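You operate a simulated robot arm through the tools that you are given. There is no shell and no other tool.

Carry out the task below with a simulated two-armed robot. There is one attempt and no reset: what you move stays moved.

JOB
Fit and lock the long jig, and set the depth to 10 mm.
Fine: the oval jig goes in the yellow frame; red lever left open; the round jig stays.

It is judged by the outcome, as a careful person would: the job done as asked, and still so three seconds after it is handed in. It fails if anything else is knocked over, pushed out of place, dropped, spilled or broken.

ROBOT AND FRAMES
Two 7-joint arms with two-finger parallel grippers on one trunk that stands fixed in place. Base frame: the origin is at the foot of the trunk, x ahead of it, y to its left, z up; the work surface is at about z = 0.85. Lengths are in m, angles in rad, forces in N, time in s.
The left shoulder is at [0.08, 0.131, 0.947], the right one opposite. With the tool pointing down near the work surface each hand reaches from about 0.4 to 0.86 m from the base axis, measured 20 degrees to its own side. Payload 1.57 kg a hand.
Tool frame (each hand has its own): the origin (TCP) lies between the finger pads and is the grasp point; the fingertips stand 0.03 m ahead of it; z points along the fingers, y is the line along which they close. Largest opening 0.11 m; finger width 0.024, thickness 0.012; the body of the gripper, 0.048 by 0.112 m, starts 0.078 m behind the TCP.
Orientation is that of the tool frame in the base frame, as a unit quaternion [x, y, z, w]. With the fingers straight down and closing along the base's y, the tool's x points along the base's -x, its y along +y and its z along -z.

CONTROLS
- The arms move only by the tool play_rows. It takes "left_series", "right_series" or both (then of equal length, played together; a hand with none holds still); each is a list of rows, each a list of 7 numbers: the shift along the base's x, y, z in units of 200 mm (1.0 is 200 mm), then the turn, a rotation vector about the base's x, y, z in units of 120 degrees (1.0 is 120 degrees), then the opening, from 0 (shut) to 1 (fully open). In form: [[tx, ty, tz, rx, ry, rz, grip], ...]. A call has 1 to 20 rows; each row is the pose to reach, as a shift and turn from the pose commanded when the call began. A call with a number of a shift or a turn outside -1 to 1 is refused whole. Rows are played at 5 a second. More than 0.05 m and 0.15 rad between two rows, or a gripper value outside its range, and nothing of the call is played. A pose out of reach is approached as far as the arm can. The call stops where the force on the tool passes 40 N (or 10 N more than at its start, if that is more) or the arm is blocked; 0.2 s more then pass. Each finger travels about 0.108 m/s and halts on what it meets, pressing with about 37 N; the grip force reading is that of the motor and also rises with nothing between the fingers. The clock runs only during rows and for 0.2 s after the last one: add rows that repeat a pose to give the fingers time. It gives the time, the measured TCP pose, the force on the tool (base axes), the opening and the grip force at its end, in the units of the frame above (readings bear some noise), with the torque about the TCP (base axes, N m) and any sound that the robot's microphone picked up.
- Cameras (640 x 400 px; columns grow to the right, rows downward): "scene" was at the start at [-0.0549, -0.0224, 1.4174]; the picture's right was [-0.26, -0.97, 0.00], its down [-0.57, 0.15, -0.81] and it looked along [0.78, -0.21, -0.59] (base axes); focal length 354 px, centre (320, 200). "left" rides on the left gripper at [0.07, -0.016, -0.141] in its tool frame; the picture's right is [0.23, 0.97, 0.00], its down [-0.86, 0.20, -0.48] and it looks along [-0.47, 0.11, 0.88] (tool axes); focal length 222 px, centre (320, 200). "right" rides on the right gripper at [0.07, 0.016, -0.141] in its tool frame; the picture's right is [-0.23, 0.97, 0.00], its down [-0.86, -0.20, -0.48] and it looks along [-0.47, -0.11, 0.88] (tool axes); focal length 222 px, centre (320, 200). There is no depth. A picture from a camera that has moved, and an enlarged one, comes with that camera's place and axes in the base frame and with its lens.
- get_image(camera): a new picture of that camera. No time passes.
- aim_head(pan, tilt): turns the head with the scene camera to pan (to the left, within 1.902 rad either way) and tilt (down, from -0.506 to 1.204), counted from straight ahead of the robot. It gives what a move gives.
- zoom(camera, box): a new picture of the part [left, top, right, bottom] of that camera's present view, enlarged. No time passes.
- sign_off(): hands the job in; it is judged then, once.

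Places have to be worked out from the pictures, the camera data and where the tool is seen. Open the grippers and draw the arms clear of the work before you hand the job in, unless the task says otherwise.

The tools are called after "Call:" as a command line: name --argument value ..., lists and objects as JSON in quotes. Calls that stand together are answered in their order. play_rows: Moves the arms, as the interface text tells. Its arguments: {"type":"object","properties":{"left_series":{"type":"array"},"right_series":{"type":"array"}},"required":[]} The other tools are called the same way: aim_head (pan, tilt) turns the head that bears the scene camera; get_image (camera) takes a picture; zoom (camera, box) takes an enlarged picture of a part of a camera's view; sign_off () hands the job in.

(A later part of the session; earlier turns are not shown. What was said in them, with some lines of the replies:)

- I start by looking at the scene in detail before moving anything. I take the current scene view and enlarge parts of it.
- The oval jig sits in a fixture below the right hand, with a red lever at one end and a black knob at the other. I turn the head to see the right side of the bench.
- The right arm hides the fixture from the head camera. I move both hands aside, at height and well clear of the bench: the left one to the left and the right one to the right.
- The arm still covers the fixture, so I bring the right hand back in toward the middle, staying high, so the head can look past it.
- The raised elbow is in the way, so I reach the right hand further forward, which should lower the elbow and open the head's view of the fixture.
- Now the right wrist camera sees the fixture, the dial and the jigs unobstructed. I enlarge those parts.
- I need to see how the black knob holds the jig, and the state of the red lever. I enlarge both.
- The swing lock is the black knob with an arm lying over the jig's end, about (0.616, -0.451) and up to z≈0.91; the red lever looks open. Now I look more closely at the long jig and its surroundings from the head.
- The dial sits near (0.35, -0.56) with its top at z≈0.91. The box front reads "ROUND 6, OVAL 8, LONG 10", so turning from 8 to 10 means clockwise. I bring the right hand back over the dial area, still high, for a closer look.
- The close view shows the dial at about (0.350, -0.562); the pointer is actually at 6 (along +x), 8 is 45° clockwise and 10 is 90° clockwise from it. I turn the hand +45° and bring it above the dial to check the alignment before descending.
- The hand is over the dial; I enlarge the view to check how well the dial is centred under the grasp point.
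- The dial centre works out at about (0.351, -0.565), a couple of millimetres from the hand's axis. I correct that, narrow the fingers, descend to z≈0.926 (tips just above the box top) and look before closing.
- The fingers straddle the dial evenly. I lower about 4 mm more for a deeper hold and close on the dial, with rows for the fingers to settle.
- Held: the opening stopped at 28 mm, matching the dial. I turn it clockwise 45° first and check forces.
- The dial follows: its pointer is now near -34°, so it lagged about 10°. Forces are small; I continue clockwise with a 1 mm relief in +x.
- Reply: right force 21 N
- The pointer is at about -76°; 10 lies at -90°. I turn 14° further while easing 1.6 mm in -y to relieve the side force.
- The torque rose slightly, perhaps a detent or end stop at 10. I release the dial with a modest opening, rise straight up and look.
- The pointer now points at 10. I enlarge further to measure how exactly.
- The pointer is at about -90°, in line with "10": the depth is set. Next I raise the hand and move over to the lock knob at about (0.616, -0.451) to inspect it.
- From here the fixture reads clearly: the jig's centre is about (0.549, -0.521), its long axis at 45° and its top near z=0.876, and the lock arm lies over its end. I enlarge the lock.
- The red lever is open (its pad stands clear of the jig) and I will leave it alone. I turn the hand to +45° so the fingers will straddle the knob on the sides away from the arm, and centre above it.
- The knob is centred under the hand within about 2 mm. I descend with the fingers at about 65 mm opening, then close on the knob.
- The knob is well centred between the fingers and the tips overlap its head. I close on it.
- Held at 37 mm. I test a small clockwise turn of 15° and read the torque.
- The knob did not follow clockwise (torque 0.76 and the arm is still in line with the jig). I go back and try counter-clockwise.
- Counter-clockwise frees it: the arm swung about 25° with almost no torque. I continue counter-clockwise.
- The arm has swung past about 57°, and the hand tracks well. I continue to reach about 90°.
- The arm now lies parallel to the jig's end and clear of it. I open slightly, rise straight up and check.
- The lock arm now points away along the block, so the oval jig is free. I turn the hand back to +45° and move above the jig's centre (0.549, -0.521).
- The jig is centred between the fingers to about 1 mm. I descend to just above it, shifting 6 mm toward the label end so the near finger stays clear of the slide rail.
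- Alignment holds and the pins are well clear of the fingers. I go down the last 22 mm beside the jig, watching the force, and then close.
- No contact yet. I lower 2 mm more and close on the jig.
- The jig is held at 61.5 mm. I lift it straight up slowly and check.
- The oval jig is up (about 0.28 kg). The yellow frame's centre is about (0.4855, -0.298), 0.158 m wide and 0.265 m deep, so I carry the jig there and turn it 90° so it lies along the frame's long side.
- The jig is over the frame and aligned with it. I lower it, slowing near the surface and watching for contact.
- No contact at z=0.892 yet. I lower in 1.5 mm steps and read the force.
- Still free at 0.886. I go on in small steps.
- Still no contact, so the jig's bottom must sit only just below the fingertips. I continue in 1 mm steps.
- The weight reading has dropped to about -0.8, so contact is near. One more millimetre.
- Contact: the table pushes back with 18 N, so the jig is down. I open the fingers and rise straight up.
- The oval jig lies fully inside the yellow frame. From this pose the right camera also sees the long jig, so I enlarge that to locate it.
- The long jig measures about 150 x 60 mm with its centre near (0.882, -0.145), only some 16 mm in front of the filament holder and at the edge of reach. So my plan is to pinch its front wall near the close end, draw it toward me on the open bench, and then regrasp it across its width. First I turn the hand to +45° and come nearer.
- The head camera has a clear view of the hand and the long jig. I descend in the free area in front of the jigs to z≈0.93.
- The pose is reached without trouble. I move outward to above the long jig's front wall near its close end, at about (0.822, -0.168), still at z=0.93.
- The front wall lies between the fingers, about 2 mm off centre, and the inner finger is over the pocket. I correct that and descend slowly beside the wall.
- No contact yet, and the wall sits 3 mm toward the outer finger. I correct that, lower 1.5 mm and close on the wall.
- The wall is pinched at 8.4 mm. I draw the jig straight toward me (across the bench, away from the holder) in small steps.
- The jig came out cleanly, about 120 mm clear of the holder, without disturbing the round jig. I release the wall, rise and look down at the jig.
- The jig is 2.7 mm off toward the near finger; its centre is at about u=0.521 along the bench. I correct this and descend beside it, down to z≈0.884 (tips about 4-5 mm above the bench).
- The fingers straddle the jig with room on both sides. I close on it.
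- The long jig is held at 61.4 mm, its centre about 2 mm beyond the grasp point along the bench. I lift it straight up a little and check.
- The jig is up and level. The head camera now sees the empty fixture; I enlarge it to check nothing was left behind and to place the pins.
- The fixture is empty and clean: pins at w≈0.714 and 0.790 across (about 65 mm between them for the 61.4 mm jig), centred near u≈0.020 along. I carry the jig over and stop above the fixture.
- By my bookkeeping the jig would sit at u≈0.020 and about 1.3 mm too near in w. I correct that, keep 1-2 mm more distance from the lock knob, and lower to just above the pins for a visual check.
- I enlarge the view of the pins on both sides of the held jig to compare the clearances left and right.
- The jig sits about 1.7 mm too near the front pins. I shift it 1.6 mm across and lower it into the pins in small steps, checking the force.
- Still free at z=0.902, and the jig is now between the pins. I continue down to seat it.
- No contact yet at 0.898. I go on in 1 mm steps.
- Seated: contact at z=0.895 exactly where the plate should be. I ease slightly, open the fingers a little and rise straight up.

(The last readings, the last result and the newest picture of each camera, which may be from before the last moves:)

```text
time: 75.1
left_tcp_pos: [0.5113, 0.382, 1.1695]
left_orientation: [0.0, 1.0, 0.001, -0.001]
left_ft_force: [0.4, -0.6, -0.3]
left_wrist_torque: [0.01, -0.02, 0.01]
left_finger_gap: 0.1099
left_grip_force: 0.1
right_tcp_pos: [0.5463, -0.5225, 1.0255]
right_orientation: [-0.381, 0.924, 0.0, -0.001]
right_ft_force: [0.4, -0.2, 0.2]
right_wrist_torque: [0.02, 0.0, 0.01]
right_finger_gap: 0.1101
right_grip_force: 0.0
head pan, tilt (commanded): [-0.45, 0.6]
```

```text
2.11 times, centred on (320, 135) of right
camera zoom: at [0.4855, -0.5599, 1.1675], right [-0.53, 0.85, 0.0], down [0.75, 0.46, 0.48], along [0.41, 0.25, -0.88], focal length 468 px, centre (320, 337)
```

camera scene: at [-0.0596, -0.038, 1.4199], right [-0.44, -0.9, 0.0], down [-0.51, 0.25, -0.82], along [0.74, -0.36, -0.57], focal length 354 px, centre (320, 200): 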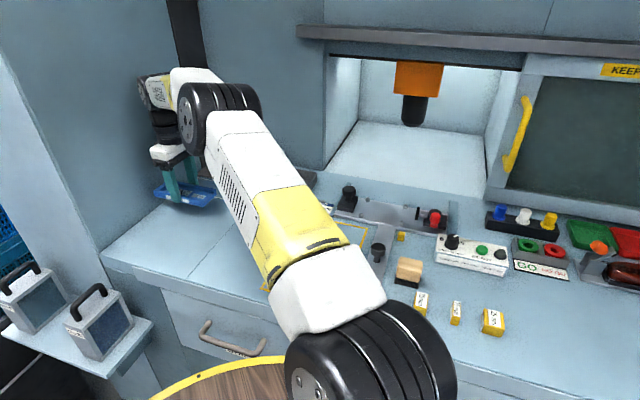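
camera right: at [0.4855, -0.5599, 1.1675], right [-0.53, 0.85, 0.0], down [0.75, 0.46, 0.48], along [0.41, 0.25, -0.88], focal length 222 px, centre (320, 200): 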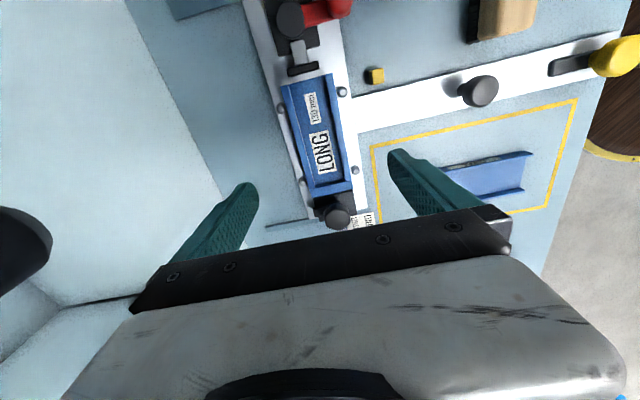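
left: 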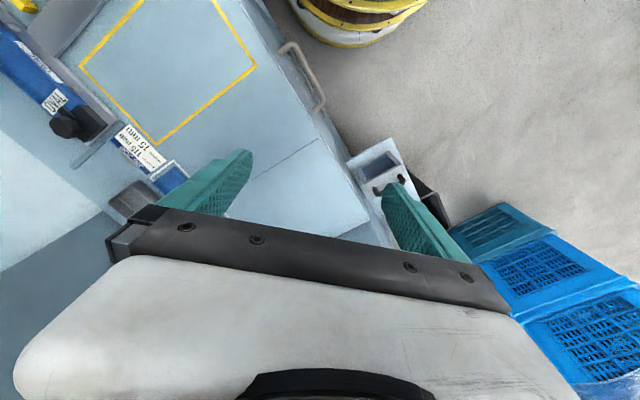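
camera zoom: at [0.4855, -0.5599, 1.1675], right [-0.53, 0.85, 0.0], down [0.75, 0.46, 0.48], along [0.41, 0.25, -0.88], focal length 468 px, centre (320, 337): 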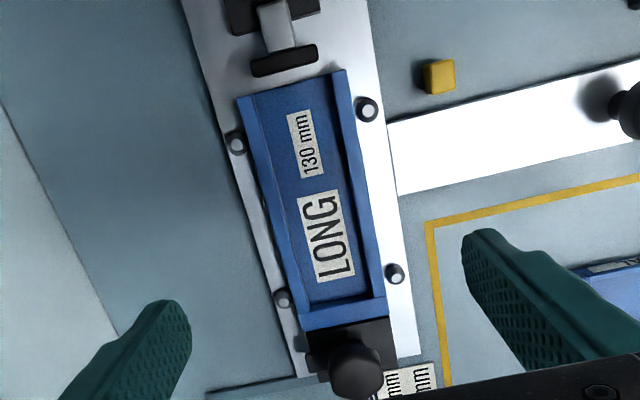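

The long jig is seated between all four pins, closed end toward the lock. Now I move over the lock knob with the hand turned to about 115° so the fingers avoid the lock arm, ready to turn it clockwise onto the jig.

Call:
play_rows --right_series '[[0.035, 0.035, 0, 0, 0, 0.0585, 1], [0.07, 0.07, 0, 0, 0, 0.117, 1], [0.105, 0.105, 0, 0, 0, 0.1755, 1], [0.14, 0.14, 0, 0, 0, 0.234, 1], [0.175, 0.175, 0, 0, 0, 0.2925, 1], [0.21, 0.21, 0, 0, 0, 0.351, 0.8], [0.245, 0.245, 0, 0, 0, 0.4095, 0.7], [0.28, 0.28, 0, 0, 0, 0.468, 0.6], [0.315, 0.315, 0, 0, 0, 0.5265, 0.6], [0.351, 0.3525, 0, 0, 0, 0.585, 0.6], [0.351, 0.3525, 0, 0, 0, 0.585, 0.6]]'

Call:
get_image --camera "right"

Call:
zoom --camera "right" --box '[240, 90, 400, 200]'

```text
time: 77.5
left_tcp_pos: [0.511, 0.3818, 1.1679]
left_orientation: [0.0, 1.0, 0.0, 0.0]
left_ft_force: [-0.2, -0.3, -0.3]
left_wrist_torque: [0.01, 0.0, -0.01]
left_finger_gap: 0.11
left_grip_force: 0.0
right_tcp_pos: [0.6172, -0.4513, 1.0234]
right_orientation: [0.844, -0.536, 0.0, 0.0]
right_ft_force: [-0.7, -0.1, 1.0]
right_wrist_torque: [0.03, 0.02, 0.0]
right_finger_gap: 0.0661
right_grip_force: 0.1
head pan, tilt (commanded): [-0.45, 0.6]
```

```text
taken
camera right: at [0.6317, -0.5212, 1.1664], right [-0.98, -0.21, 0.0], down [-0.18, 0.86, 0.48], along [-0.1, 0.47, -0.88], focal length 222 px, centre (320, 200)
```

right: 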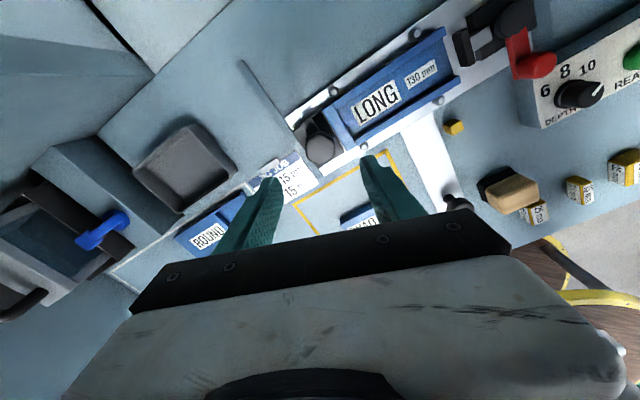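

```text
3.64 times, centred on (320, 145) of right
camera zoom: at [0.6317, -0.5212, 1.1664], right [-0.98, -0.21, 0.0], down [-0.18, 0.86, 0.48], along [-0.1, 0.47, -0.88], focal length 808 px, centre (320, 400)
```

zoom: 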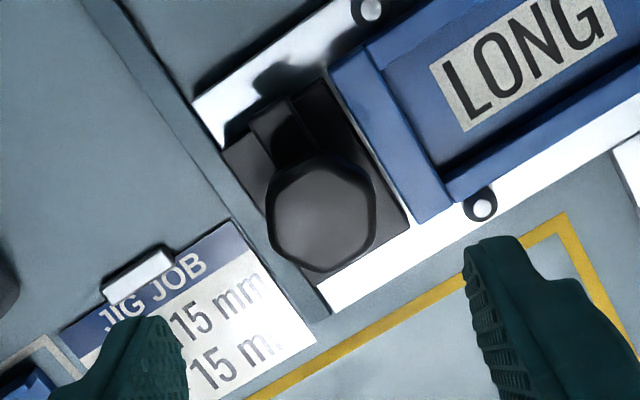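

The knob is centred under the hand. I descend to the same height as before and close on it.

Call:
play_rows --right_series '[[0, 0, -0.1, 0, 0, 0, 0.6], [0, 0, -0.2, 0, 0, 0, 0.6], [0, 0, -0.3, 0, 0, 0, 0.6], [0, 0, -0.4, 0, 0, 0, 0.6], [0, 0, -0.46, 0, 0, 0, 0.6], [0, 0, -0.505, 0, 0, 0, 0.6], [0, 0, -0.505, 0, 0, 0, 0.4], [0, 0, -0.505, 0, 0, 0, 0.2], [0, 0, -0.505, 0, 0, 0, 0.1], [0, 0, -0.505, 0, 0, 0, 0.1]]'

Call:
zoom --camera "right" --box '[230, 90, 410, 220]'

```text
time: 79.7
left_tcp_pos: [0.5112, 0.3828, 1.1694]
left_orientation: [0.001, 1.0, 0.0, 0.0]
left_ft_force: [-0.4, 0.4, 0.2]
left_wrist_torque: [0.01, 0.01, 0.0]
left_finger_gap: 0.1102
left_grip_force: 0.1
right_tcp_pos: [0.6159, -0.4506, 0.9228]
right_orientation: [0.843, -0.538, 0.0, 0.0]
right_ft_force: [2.8, 0.4, -2.7]
right_wrist_torque: [-0.18, -0.21, -0.03]
right_finger_gap: 0.0374
right_grip_force: 43.1
head pan, tilt (commanded): [-0.45, 0.6]
```

```text
3.08 times, centred on (320, 155) of right
camera zoom: at [0.6314, -0.5217, 1.0654], right [-0.98, -0.21, 0.0], down [-0.18, 0.86, 0.48], along [-0.1, 0.47, -0.88], focal length 684 px, centre (320, 338)
```

zoom: 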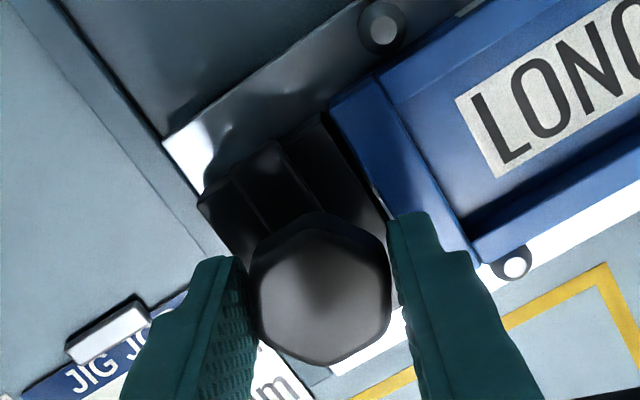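

Held at 37 mm. I turn clockwise, first 30°, and check that the arm follows over the jig.

Call:
play_rows --right_series '[[0, 0, 0, 0, 0, -0.06, 0.1], [0, 0, 0, 0, 0, -0.12, 0.1], [0, 0, 0, 0, 0, -0.18, 0.1], [0, 0, 0, 0, 0, -0.24, 0.1]]'

Call:
zoom --camera "right" --box '[230, 90, 410, 220]'

```text
time: 80.7
left_tcp_pos: [0.5119, 0.3819, 1.1672]
left_orientation: [0.0, 1.0, 0.001, 0.001]
left_ft_force: [-0.3, -0.2, 0.5]
left_wrist_torque: [0.02, -0.02, -0.02]
left_finger_gap: 0.1099
left_grip_force: 0.1
right_tcp_pos: [0.6162, -0.4515, 0.9227]
right_orientation: [-0.683, 0.731, 0.0, 0.001]
right_ft_force: [0.3, 2.3, 0.9]
right_wrist_torque: [0.96, 0.07, 0.01]
right_finger_gap: 0.0373
right_grip_force: 43.8
head pan, tilt (commanded): [-0.45, 0.6]
```

```text
3.08 times, centred on (320, 155) of right
camera zoom: at [0.5957, -0.5202, 1.0655], right [-0.96, 0.29, 0.0], down [0.26, 0.84, 0.48], along [0.14, 0.46, -0.88], focal length 684 px, centre (320, 338)
```

zoom: 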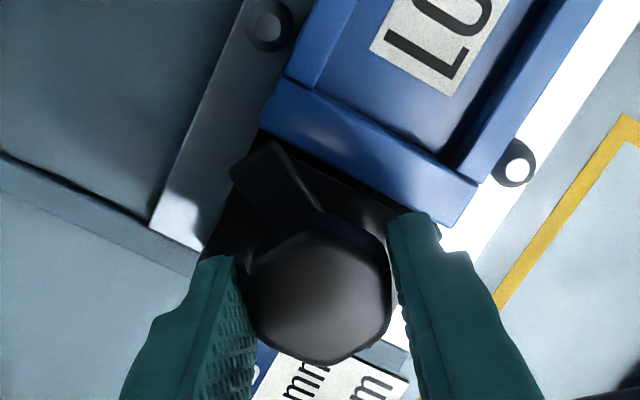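

The arm follows. I continue clockwise in 30° steps.

Call:
play_rows --right_series '[[0, 0, 0, 0, 0, -0.06, 0.1], [0, 0, 0, 0, 0, -0.12, 0.1], [0, 0, 0, 0, 0, -0.18, 0.1], [0, 0, 0, 0, 0, -0.24, 0.1]]'

Call:
zoom --camera "right" --box '[230, 90, 410, 220]'

```text
time: 81.7
left_tcp_pos: [0.5115, 0.3814, 1.1683]
left_orientation: [-0.001, 1.0, 0.0, 0.0]
left_ft_force: [-0.1, -0.3, -0.9]
left_wrist_torque: [0.0, 0.01, 0.05]
left_finger_gap: 0.1098
left_grip_force: 0.1
right_tcp_pos: [0.6162, -0.4514, 0.9231]
right_orientation: [-0.48, 0.877, 0.001, 0.0]
right_ft_force: [0.3, -0.7, -6.9]
right_wrist_torque: [0.05, -0.22, 0.0]
right_finger_gap: 0.0376
right_grip_force: 43.2
head pan, tilt (commanded): [-0.45, 0.6]
```

```text
3.08 times, centred on (320, 155) of right
camera zoom: at [0.5653, -0.5016, 1.0655], right [-0.7, 0.72, 0.0], down [0.63, 0.61, 0.48], along [0.34, 0.33, -0.88], focal length 684 px, centre (320, 338)
```

zoom: 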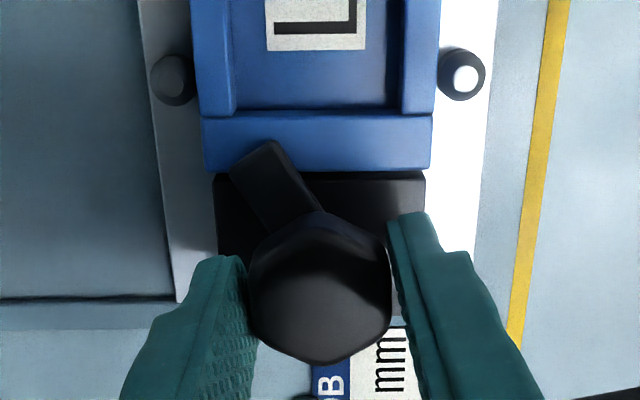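

The arm is coming over the jig's end wall with about 30° left. I turn it the rest of the way.

Call:
play_rows --right_series '[[0, 0, 0, 0, 0, -0.06, 0.1], [0, 0, 0, 0, 0, -0.12, 0.1], [0, 0, 0, 0, 0, -0.18, 0.1], [0, 0, 0, 0, 0, -0.24, 0.1]]'

Call:
zoom --camera "right" --box '[230, 90, 410, 220]'

```text
time: 82.7
left_tcp_pos: [0.5103, 0.3815, 1.1679]
left_orientation: [0.0, 1.0, 0.0, 0.001]
left_ft_force: [0.3, -0.1, -0.6]
left_wrist_torque: [-0.01, 0.02, 0.02]
left_finger_gap: 0.1099
left_grip_force: 0.1
right_tcp_pos: [0.6173, -0.4511, 0.9225]
right_orientation: [-0.246, 0.969, 0.0, 0.0]
right_ft_force: [-2.6, 1.4, -3.2]
right_wrist_torque: [0.08, 0.15, 0.0]
right_finger_gap: 0.0373
right_grip_force: 43.5
head pan, tilt (commanded): [-0.45, 0.6]
```

```text
3.08 times, centred on (320, 155) of right
camera zoom: at [0.5477, -0.4708, 1.0655], right [-0.26, 0.96, 0.0], down [0.85, 0.23, 0.48], along [0.46, 0.13, -0.88], focal length 684 px, centre (320, 338)
```

zoom: 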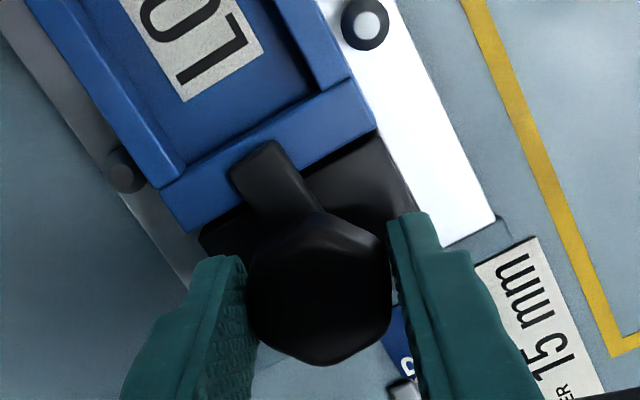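

The arm overlies the end wall and there is no stop torque yet. I turn a little further to reach the locked end position.

Call:
play_rows --right_series '[[0, 0, 0, 0, 0, -0.03, 0.1], [0, 0, 0, 0, 0, -0.06, 0.1], [0, 0, 0, 0, 0, -0.09, 0.1], [0, 0, 0, 0, 0, -0.12, 0.1]]'

Call:
zoom --camera "right" --box '[230, 90, 410, 220]'

```text
time: 83.7
left_tcp_pos: [0.5113, 0.3824, 1.1673]
left_orientation: [0.0, 1.0, 0.0, 0.0]
left_ft_force: [1.3, 0.1, 0.2]
left_wrist_torque: [0.02, 0.0, 0.03]
left_finger_gap: 0.1099
left_grip_force: 0.0
right_tcp_pos: [0.6163, -0.4514, 0.9225]
right_orientation: [-0.123, 0.992, 0.0, 0.0]
right_ft_force: [0.4, 1.0, -2.0]
right_wrist_torque: [-0.03, 0.09, 0.75]
right_finger_gap: 0.0375
right_grip_force: 43.1
head pan, tilt (commanded): [-0.45, 0.6]
```

```text
3.08 times, centred on (320, 155) of right
camera zoom: at [0.5457, -0.4526, 1.0657], right [-0.02, 1.0, 0.0], down [0.88, 0.02, 0.48], along [0.48, 0.01, -0.88], focal length 684 px, centre (320, 338)
```

zoom: 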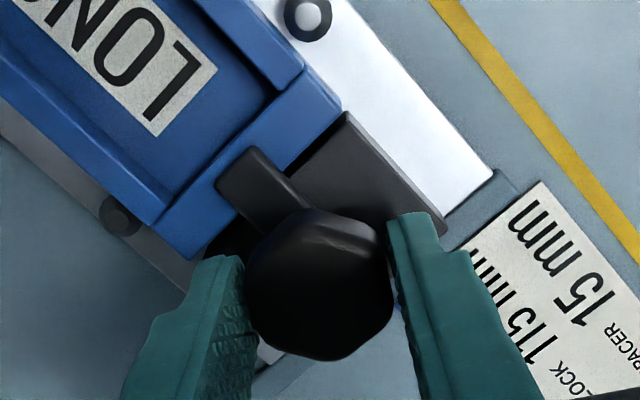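

The torque rose to 0.75 as at the locked stop before, and the arm lies in line with the jig over its end wall: locked. I open the fingers and rise straight up.

Call:
play_rows --right_series '[[0, 0, 0, 0, 0, 0, 0.4], [0, 0, 0, 0, 0, 0, 0.55], [0, 0, 0, 0, 0, 0, 0.55], [0, 0, 0.1, 0, 0, 0, 0.55], [0, 0, 0.25, 0, 0, 0, 0.55], [0, 0, 0.45, 0, 0, 0, 0.55], [0, 0, 0.65, 0, 0, 0, 0.55], [0, 0, 0.85, 0, 0, 0, 0.8]]'

Call:
get_image --camera "right"

Call:
zoom --camera "right" --box '[230, 50, 390, 170]'

```text
time: 85.5
left_tcp_pos: [0.5118, 0.382, 1.1689]
left_orientation: [0.0, 1.0, 0.0, 0.0]
left_ft_force: [-0.5, -1.4, 0.0]
left_wrist_torque: [0.01, 0.01, 0.04]
left_finger_gap: 0.1101
left_grip_force: 0.0
right_tcp_pos: [0.618, -0.4504, 1.0919]
right_orientation: [-0.123, 0.992, 0.0, -0.001]
right_ft_force: [0.3, 0.4, 0.4]
right_wrist_torque: [0.02, 0.02, 0.02]
right_finger_gap: 0.0881
right_grip_force: 0.1
head pan, tilt (commanded): [-0.45, 0.6]
```

```text
taken
camera right: at [0.5469, -0.4525, 1.2338], right [-0.02, 1.0, 0.0], down [0.88, 0.02, 0.48], along [0.48, 0.01, -0.88], focal length 222 px, centre (320, 200)
```

right: 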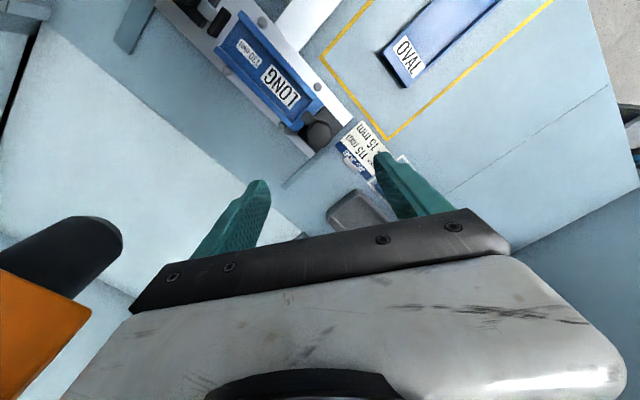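

```text
3.33 times, centred on (310, 110) of right
camera zoom: at [0.5469, -0.4525, 1.2338], right [-0.02, 1.0, 0.0], down [0.88, 0.02, 0.48], along [0.48, 0.01, -0.88], focal length 740 px, centre (353, 500)
```

zoom: 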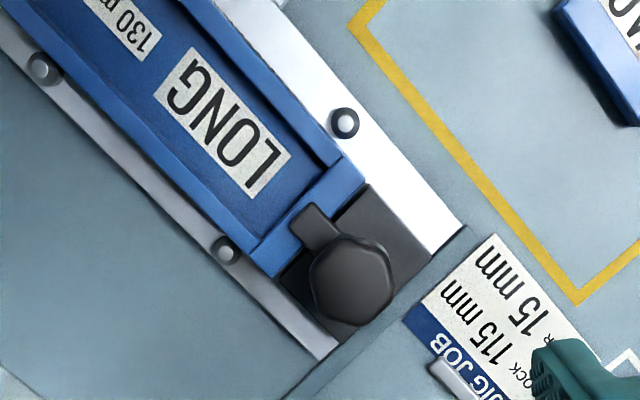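

The lock arm covers the end of the long jig. I withdraw the right hand up and back toward its starting place, well clear, then check everything.

Call:
play_rows --right_series '[[-0.05, 0, 0.15, 0, 0, -0.03, 1], [-0.15, 0, 0.3, 0, 0, -0.06, 1], [-0.3, -0.05, 0.35, 0, 0, -0.09, 1], [-0.45, -0.1, 0.35, 0, 0, -0.117, 1], [-0.6, -0.2, 0.35, 0, 0, -0.117, 1], [-0.75, -0.3, 0.35, 0, 0, -0.117, 1], [-0.75, -0.3, 0.35, 0, 0, -0.117, 1]]'

Call:
get_image --camera "right"

Call:
get_image --camera "scene"

```text
time: 87.1
left_tcp_pos: [0.5119, 0.3817, 1.1692]
left_orientation: [0.0, 1.0, 0.0, 0.001]
left_ft_force: [0.1, 0.0, 0.2]
left_wrist_torque: [-0.01, 0.02, 0.0]
left_finger_gap: 0.11
left_grip_force: 0.1
right_tcp_pos: [0.4656, -0.5121, 1.162]
right_orientation: [-0.002, 1.0, 0.0, 0.001]
right_ft_force: [0.5, 0.4, -0.8]
right_wrist_torque: [0.0, -0.01, 0.01]
right_finger_gap: 0.1102
right_grip_force: 0.2
head pan, tilt (commanded): [-0.45, 0.6]
```

```text
taken
camera right: at [0.3958, -0.4961, 1.3054], right [0.22, 0.97, 0.0], down [0.86, -0.2, 0.48], along [0.47, -0.11, -0.88], focal length 222 px, centre (320, 200)
```

right: 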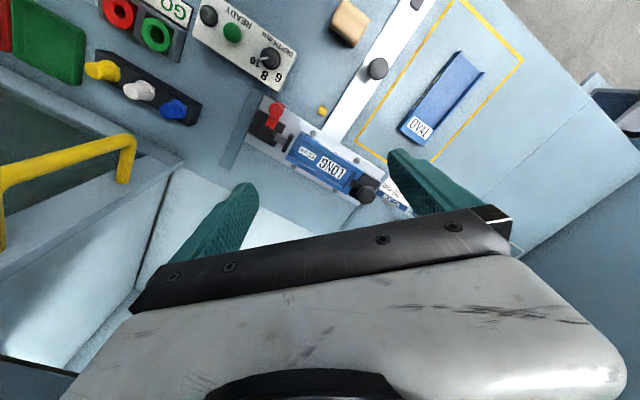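

```text
taken
camera scene: at [-0.0599, -0.0381, 1.4198], right [-0.44, -0.9, 0.0], down [-0.51, 0.25, -0.82], along [0.74, -0.36, -0.57], focal length 354 px, centre (320, 200)
```

scene: 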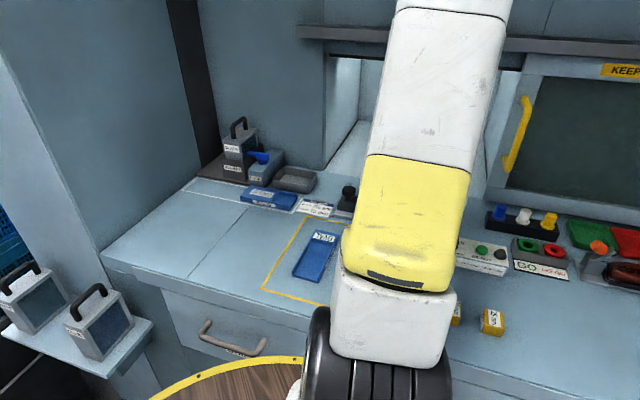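

Everything is in place at a glance. I enlarge the fixture, the dial and the frame for a final check.

Call:
zoom --camera "right" --box '[230, 80, 410, 210]'

Call:
zoom --camera "right" --box '[220, 20, 310, 95]'

Call:
zoom --camera "right" --box '[340, 0, 540, 150]'

Call:
zoom --camera "scene" --box '[170, 110, 350, 310]'

```text
3.08 times, centred on (320, 145) of right
camera zoom: at [0.3958, -0.4961, 1.3054], right [0.22, 0.97, 0.0], down [0.86, -0.2, 0.48], along [0.47, -0.11, -0.88], focal length 684 px, centre (320, 369)
```

zoom: 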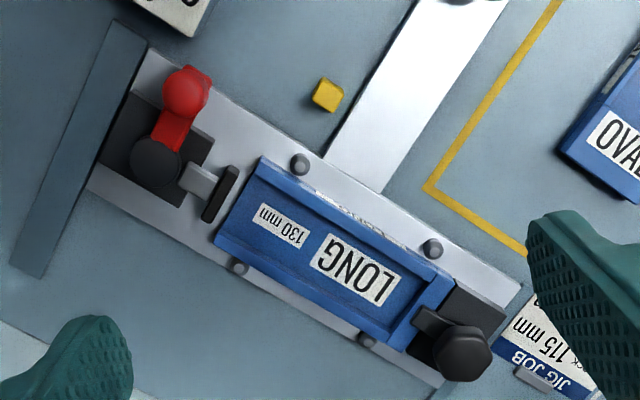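

```text
5.33 times, centred on (265, 58) of right
camera zoom: at [0.3958, -0.4961, 1.3054], right [0.22, 0.97, 0.0], down [0.86, -0.2, 0.48], along [0.47, -0.11, -0.88], focal length 1185 px, centre (613, 960)
```

zoom: 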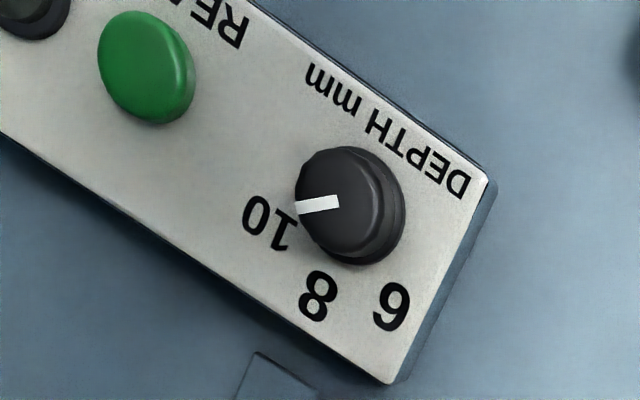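

```text
2.67 times, centred on (440, 75) of right
camera zoom: at [0.3958, -0.4961, 1.3054], right [0.22, 0.97, 0.0], down [0.86, -0.2, 0.48], along [0.47, -0.11, -0.88], focal length 592 px, centre (0, 533)
```

zoom: 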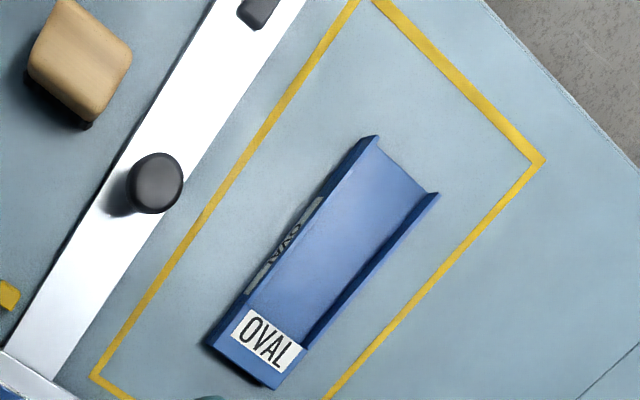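

```text
2.00 times, centred on (260, 210) of scene
camera zoom: at [-0.0599, -0.0381, 1.4198], right [-0.44, -0.9, 0.0], down [-0.51, 0.25, -0.82], along [0.74, -0.36, -0.57], focal length 708 px, centre (440, 180)
```

zoom: 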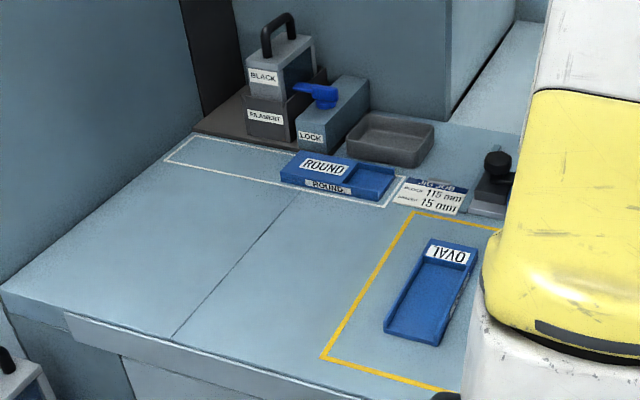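

Final check: the long jig sits between its pins with the lock arm over its end. The dial points at 10 and the red lever is still open. The oval jig lies wholly inside the yellow frame, and the round jig is unmoved. I draw the right hand a bit farther back and up before handing in.

Call:
play_rows --right_series '[[-0.1, 0, 0.1, 0, 0, 0, 1], [-0.25, 0, 0.2, 0, 0, 0, 1], [-0.35, 0.1, 0.3, 0, 0, 0, 1], [-0.4, 0.2, 0.35, 0, 0, 0, 1], [-0.4, 0.2, 0.35, 0, 0, 0, 1]]'

Call:
get_image --camera "right"

```text
time: 88.3
left_tcp_pos: [0.5123, 0.3816, 1.1688]
left_orientation: [0.0, 1.0, 0.0, 0.0]
left_ft_force: [0.1, -0.3, 0.3]
left_wrist_torque: [-0.01, -0.01, 0.01]
left_finger_gap: 0.11
left_grip_force: 0.0
right_tcp_pos: [0.3852, -0.4715, 1.2324]
right_orientation: [-0.003, 1.0, 0.0, -0.001]
right_ft_force: [0.2, 0.5, -0.3]
right_wrist_torque: [0.04, -0.02, -0.01]
right_finger_gap: 0.11
right_grip_force: 0.1
head pan, tilt (commanded): [-0.45, 0.6]
```

```text
taken
camera right: at [0.3145, -0.4546, 1.3745], right [0.22, 0.97, 0.0], down [0.86, -0.2, 0.48], along [0.47, -0.11, -0.88], focal length 222 px, centre (320, 200)
```

right: 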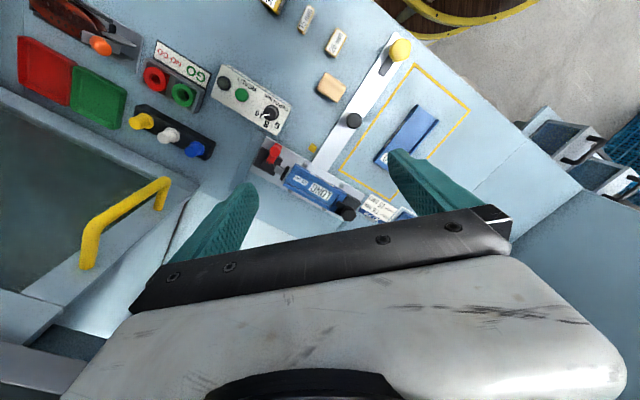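

Both hands are open and clear, and nothing else on the bench has moved. I hand the job in.

Call:
sign_off

```text
The job is handed in.
```

The long jig is fitted and locked in the fixture, and the depth dial is set to 10 mm. I checked each point in the camera views before handing in:

- **Long jig:** it sits between all four pins, with the black lock arm turned back over its end until it hit its stop.
- **Depth:** the dial was at 6 when I started; its pointer now lines up with 10 to within about 2 degrees.
- **Oval jig:** it lies wholly inside the yellow frame, turned to run along the frame's long side.
- **Red lever:** I did not touch it; it is still open.
- **Round jig:** it is still in its place.

The long jig was at the edge of the arm's reach, close to the filament holder. I slid it about 120 mm across the bench before lifting it, and nothing else on the bench was disturbed. Both grippers are open and clear of the work.
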